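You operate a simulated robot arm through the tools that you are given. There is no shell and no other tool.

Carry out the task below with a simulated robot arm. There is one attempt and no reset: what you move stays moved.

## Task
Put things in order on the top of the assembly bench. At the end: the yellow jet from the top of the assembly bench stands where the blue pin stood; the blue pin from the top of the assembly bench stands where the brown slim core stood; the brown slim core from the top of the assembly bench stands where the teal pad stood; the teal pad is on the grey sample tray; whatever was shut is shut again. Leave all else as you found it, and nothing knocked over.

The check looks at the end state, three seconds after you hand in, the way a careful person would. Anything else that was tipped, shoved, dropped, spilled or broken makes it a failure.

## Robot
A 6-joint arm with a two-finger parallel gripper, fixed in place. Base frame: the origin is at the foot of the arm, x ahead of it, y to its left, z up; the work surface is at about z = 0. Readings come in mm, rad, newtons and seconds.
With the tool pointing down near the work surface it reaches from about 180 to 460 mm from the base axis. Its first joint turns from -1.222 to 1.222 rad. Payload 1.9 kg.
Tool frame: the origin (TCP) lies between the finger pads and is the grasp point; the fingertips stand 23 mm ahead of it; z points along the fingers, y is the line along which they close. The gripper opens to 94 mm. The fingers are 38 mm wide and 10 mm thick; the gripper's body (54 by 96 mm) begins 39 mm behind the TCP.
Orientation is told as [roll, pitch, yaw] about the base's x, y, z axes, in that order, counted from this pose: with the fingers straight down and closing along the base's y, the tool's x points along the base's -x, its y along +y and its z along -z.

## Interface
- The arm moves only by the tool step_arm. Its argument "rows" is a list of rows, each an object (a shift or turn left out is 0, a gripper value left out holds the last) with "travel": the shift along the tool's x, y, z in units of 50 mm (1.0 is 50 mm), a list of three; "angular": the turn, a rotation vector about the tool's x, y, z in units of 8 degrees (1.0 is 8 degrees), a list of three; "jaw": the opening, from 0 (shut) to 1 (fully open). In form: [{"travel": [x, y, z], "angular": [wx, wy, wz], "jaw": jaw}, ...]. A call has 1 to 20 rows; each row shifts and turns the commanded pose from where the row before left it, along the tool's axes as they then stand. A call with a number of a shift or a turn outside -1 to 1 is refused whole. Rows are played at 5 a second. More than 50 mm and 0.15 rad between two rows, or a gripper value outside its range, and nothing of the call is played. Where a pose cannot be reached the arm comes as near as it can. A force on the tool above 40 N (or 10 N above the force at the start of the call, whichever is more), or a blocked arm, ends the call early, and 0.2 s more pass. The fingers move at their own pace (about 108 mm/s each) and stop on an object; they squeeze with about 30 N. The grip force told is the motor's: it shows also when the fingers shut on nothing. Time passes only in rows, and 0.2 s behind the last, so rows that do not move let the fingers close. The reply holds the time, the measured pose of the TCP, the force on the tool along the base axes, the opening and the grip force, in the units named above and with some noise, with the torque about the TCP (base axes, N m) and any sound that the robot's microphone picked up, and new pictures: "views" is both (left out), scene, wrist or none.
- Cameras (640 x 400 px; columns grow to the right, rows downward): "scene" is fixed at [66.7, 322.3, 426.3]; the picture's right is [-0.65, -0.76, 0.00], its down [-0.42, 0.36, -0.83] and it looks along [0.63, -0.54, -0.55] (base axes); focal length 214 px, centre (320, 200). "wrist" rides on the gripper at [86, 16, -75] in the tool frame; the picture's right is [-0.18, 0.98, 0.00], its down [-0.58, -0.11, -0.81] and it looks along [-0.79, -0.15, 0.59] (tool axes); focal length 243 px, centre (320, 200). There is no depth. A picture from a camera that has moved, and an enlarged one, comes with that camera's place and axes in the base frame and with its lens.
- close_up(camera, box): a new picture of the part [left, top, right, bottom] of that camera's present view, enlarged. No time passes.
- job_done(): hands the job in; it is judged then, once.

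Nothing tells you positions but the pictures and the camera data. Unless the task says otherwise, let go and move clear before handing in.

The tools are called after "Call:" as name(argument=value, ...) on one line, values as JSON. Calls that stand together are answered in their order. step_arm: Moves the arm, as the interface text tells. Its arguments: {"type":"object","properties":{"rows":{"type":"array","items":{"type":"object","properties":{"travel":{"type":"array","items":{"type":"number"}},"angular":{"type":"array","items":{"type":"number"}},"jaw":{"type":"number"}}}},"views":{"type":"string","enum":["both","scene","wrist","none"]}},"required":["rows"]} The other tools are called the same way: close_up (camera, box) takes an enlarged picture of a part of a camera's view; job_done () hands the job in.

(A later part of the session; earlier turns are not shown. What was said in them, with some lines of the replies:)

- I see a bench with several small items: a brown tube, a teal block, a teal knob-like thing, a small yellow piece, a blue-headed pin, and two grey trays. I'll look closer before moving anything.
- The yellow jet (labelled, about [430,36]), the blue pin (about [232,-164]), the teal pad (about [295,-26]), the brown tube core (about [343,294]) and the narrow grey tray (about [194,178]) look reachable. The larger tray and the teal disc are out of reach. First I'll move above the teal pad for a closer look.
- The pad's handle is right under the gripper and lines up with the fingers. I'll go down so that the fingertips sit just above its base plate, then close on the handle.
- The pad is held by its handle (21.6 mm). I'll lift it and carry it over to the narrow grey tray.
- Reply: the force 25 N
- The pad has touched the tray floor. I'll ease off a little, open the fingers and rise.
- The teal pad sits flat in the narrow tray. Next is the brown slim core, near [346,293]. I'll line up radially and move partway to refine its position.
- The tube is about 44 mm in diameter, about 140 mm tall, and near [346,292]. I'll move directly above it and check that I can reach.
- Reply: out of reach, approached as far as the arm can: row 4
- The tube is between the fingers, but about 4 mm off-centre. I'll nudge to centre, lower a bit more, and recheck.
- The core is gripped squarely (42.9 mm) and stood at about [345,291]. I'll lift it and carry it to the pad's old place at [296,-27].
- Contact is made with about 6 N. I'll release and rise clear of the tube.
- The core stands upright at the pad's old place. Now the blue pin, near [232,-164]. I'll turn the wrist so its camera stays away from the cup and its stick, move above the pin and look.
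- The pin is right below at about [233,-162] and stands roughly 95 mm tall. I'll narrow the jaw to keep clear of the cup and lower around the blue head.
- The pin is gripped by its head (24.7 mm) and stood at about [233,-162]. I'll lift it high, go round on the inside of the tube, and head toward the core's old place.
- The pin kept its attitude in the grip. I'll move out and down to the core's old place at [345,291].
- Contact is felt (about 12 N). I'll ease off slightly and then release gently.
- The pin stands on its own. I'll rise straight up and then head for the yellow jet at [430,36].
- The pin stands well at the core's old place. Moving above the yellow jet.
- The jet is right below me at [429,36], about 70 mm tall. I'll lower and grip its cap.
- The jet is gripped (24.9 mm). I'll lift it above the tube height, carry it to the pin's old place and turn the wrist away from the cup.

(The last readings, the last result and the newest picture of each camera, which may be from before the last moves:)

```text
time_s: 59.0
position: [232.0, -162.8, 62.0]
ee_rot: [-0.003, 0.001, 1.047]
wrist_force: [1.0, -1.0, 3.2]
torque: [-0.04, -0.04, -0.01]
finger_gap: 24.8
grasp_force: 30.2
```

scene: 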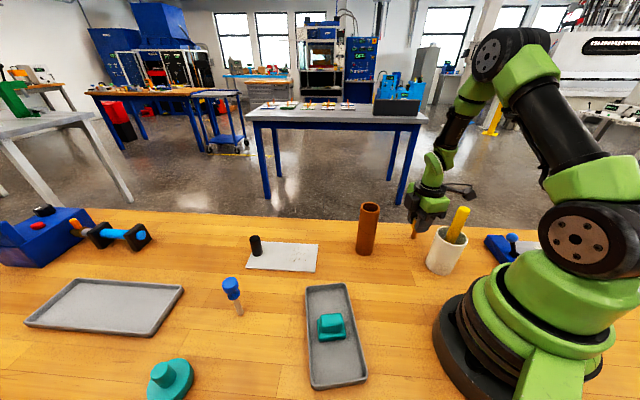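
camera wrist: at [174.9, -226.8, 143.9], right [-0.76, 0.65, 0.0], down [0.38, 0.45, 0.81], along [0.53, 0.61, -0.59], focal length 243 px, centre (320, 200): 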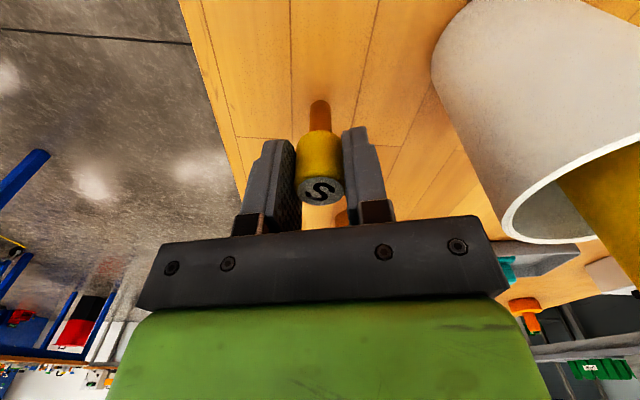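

Light contact (3 N). Releasing the jet now.

Call:
step_arm(rows=[{"jaw": 0.3}, {"jaw": 0.4}, {"jaw": 0.55}, {}, {}], views="both")

Call:
close_up(camera="scene", box=[360, 150, 500, 280])

Call:
close_up(camera="wrist", box=[160, 50, 480, 250])

```text
time_s: 60.2
position: [232.2, -162.8, 61.6]
ee_rot: [-0.002, -0.001, 1.047]
wrist_force: [0.1, 0.7, -0.2]
torque: [-0.01, -0.01, 0.0]
finger_gap: 51.7
grasp_force: 0.0
camera wrist: at [174.9, -228.8, 136.2], right [-0.76, 0.65, 0.0], down [0.38, 0.45, 0.81], along [0.52, 0.61, -0.59], focal length 243 px, centre (320, 200)
```

scene: 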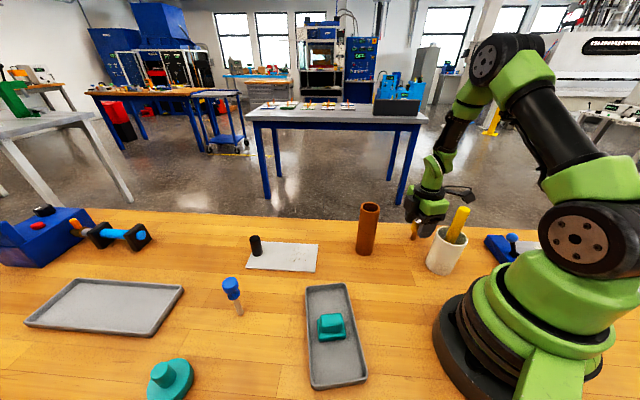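
wrist: 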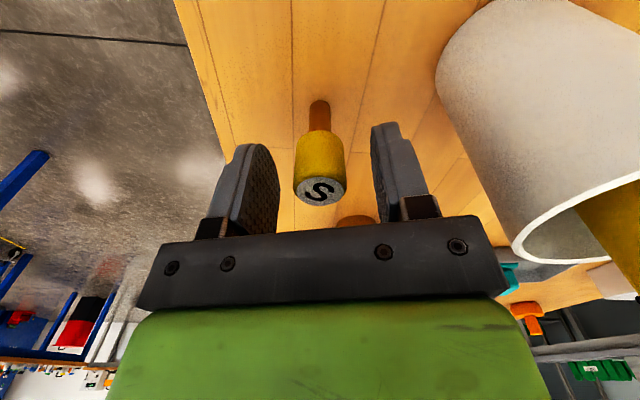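

```text
3.08 times, centred on (430, 215) of scene
camera zoom: at [66.7, 322.3, 426.3], right [-0.65, -0.76, 0.0], down [-0.42, 0.36, -0.83], along [0.63, -0.54, -0.55], focal length 660 px, centre (-18, 154)
```

zoom: 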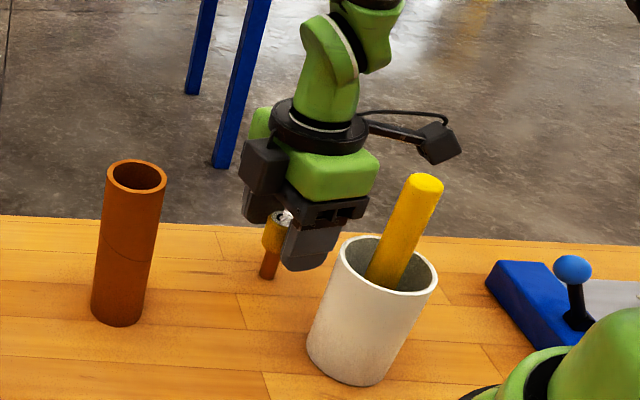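

```text
2.00 times, centred on (320, 150) of wrist
camera zoom: at [174.9, -228.8, 136.2], right [-0.76, 0.65, 0.0], down [0.38, 0.45, 0.81], along [0.52, 0.61, -0.59], focal length 485 px, centre (320, 300)
```

zoom: 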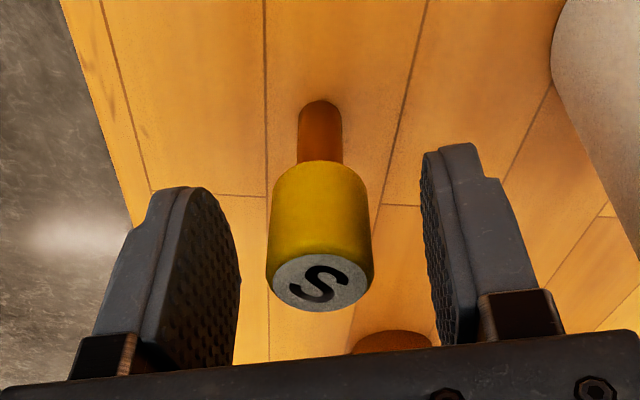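

The jet stands free. I'll rise straight up and away to a neutral place, then check the whole bench.

Call:
step_arm(rows=[{"travel": [0, 0, -0.2]}, {"travel": [0, 0, -0.6]}, {"travel": [0, 0, -0.9]}, {"travel": [0, 0, -0.9]}, {"travel": [0, 0, -0.9]}, {"travel": [0, 0, -0.9]}, {"travel": [-0.8, 0.4, 0]}, {"travel": [-0.8, 0.4, 0]}, {"travel": [-0.8, 0.4, 0]}, {}, {}], views="both")

Call:
close_up(camera="scene", box=[340, 180, 500, 290])

Call:
close_up(camera="scene", box=[180, 190, 400, 400])

Call:
close_up(camera="scene", box=[0, 190, 200, 400])

```text
time_s: 62.6
position: [239.9, -29.1, 281.1]
ee_rot: [0.0, -0.001, 1.046]
wrist_force: [-0.7, -0.2, 0.2]
torque: [0.0, -0.01, -0.01]
finger_gap: 51.6
grasp_force: 0.1
camera wrist: at [181.7, -96.3, 356.0], right [-0.76, 0.65, 0.0], down [0.38, 0.45, 0.81], along [0.52, 0.61, -0.59], focal length 243 px, centre (320, 200)
```

scene: 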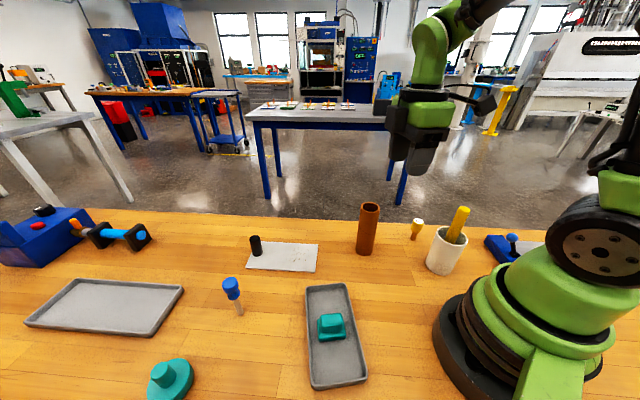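
wrist: 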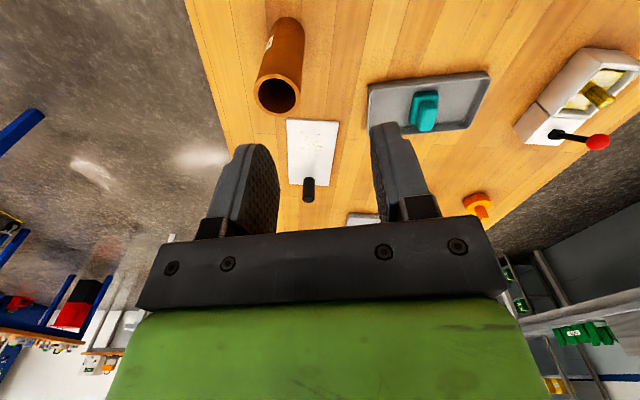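

```text
3.64 times, centred on (420, 235) of scene
camera zoom: at [66.7, 322.3, 426.3], right [-0.65, -0.76, 0.0], down [-0.42, 0.36, -0.83], along [0.63, -0.54, -0.55], focal length 780 px, centre (-44, 73)
```

zoom: 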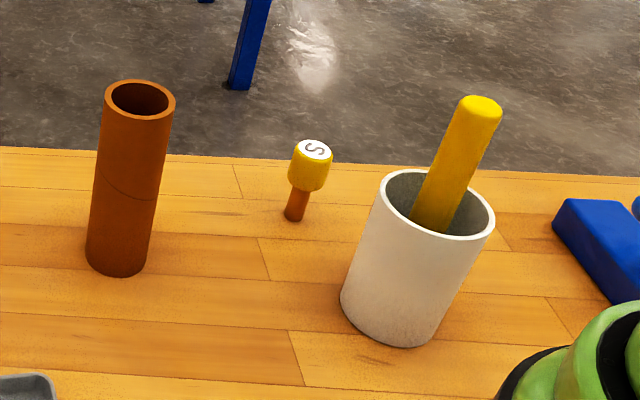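

```text
1.90 times, centred on (290, 295) of scene
camera zoom: at [66.7, 322.3, 426.3], right [-0.65, -0.76, 0.0], down [-0.42, 0.36, -0.83], along [0.63, -0.54, -0.55], focal length 408 px, centre (377, 19)
```

zoom: 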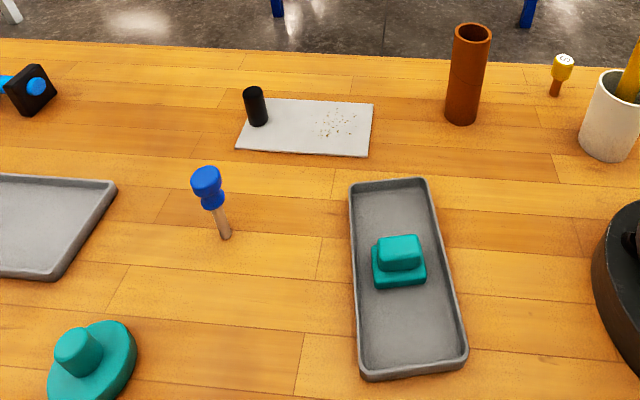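

```text
1.90 times, centred on (100, 295) of scene
camera zoom: at [66.7, 322.3, 426.3], right [-0.65, -0.76, 0.0], down [-0.42, 0.36, -0.83], along [0.63, -0.54, -0.55], focal length 408 px, centre (739, 19)
```

zoom: 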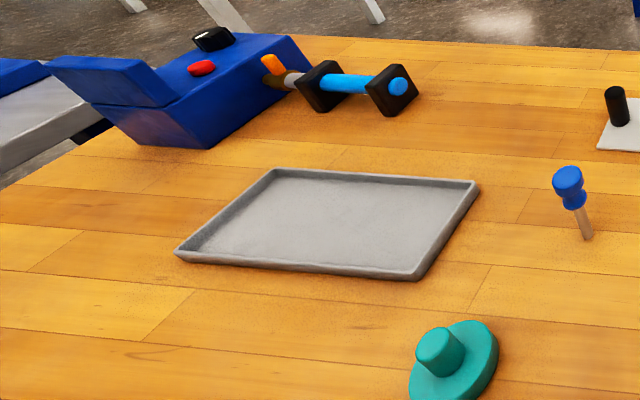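

Call:
close_up(camera="wrist", box=[480, 20, 640, 180])

Call:
close_up(camera="wrist", box=[240, 0, 500, 220])

```text
2.50 times, centred on (560, 100) of wrist
camera zoom: at [181.7, -96.3, 356.0], right [-0.76, 0.65, 0.0], down [0.38, 0.45, 0.81], along [0.52, 0.61, -0.59], focal length 606 px, centre (-280, 450)
```

zoom: 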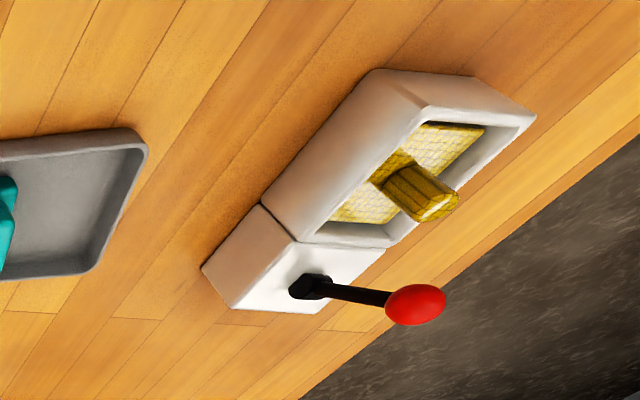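

```text
1.82 times, centred on (370, 110) of wrist
camera zoom: at [181.7, -96.3, 356.0], right [-0.76, 0.65, 0.0], down [0.38, 0.45, 0.81], along [0.52, 0.61, -0.59], focal length 441 px, centre (229, 364)
```

zoom: 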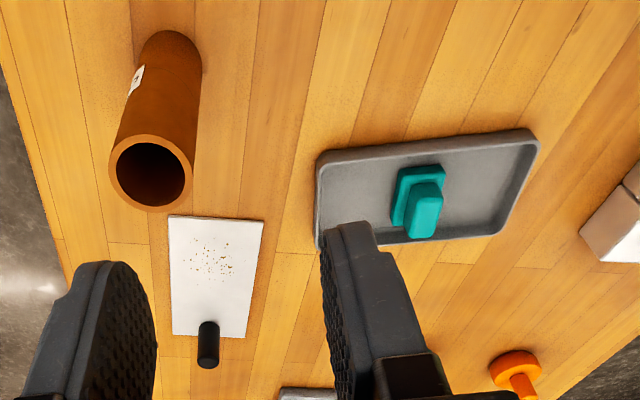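

All four items are where they should be: the jet at the pin's place, the pin at the core's place, the core at the pad's place, and the pad on the narrow grey tray. Everything stands upright, the gripper is empty and clear, and nothing was opened, so I'm handing in.

Call:
job_done()

```text
The job is handed in.
```

I moved all four items to their new places and handed in the job. Every item is upright, and I saw nothing else moved or tipped. I have no result from the check yet.

| Item | Now at | Position (mm) |
|---|---|---|
| Yellow jet | where the blue pin stood | about [232, -163] |
| Blue pin | where the brown slim core stood | about [345, 291] |
| Brown slim core | where the teal pad stood | about [295, -26] |
| Teal pad | flat on the narrow grey tray | about [204, 179] |

- **Position accuracy:** in the pictures, each of the three swapped items is within a few millimetres of where the previous one stood.
- **Which tray:** there are two grey trays on the bench. I took the narrow one as the sample tray, because the larger one is far out of the arm's reach.
- **Which pad and core:** I took the rectangular teal block as the pad. There is also a teal disc with a knob, and a second, thicker brown tube; both are out of reach.
- **Shut things:** I opened nothing, so there was nothing to shut again.
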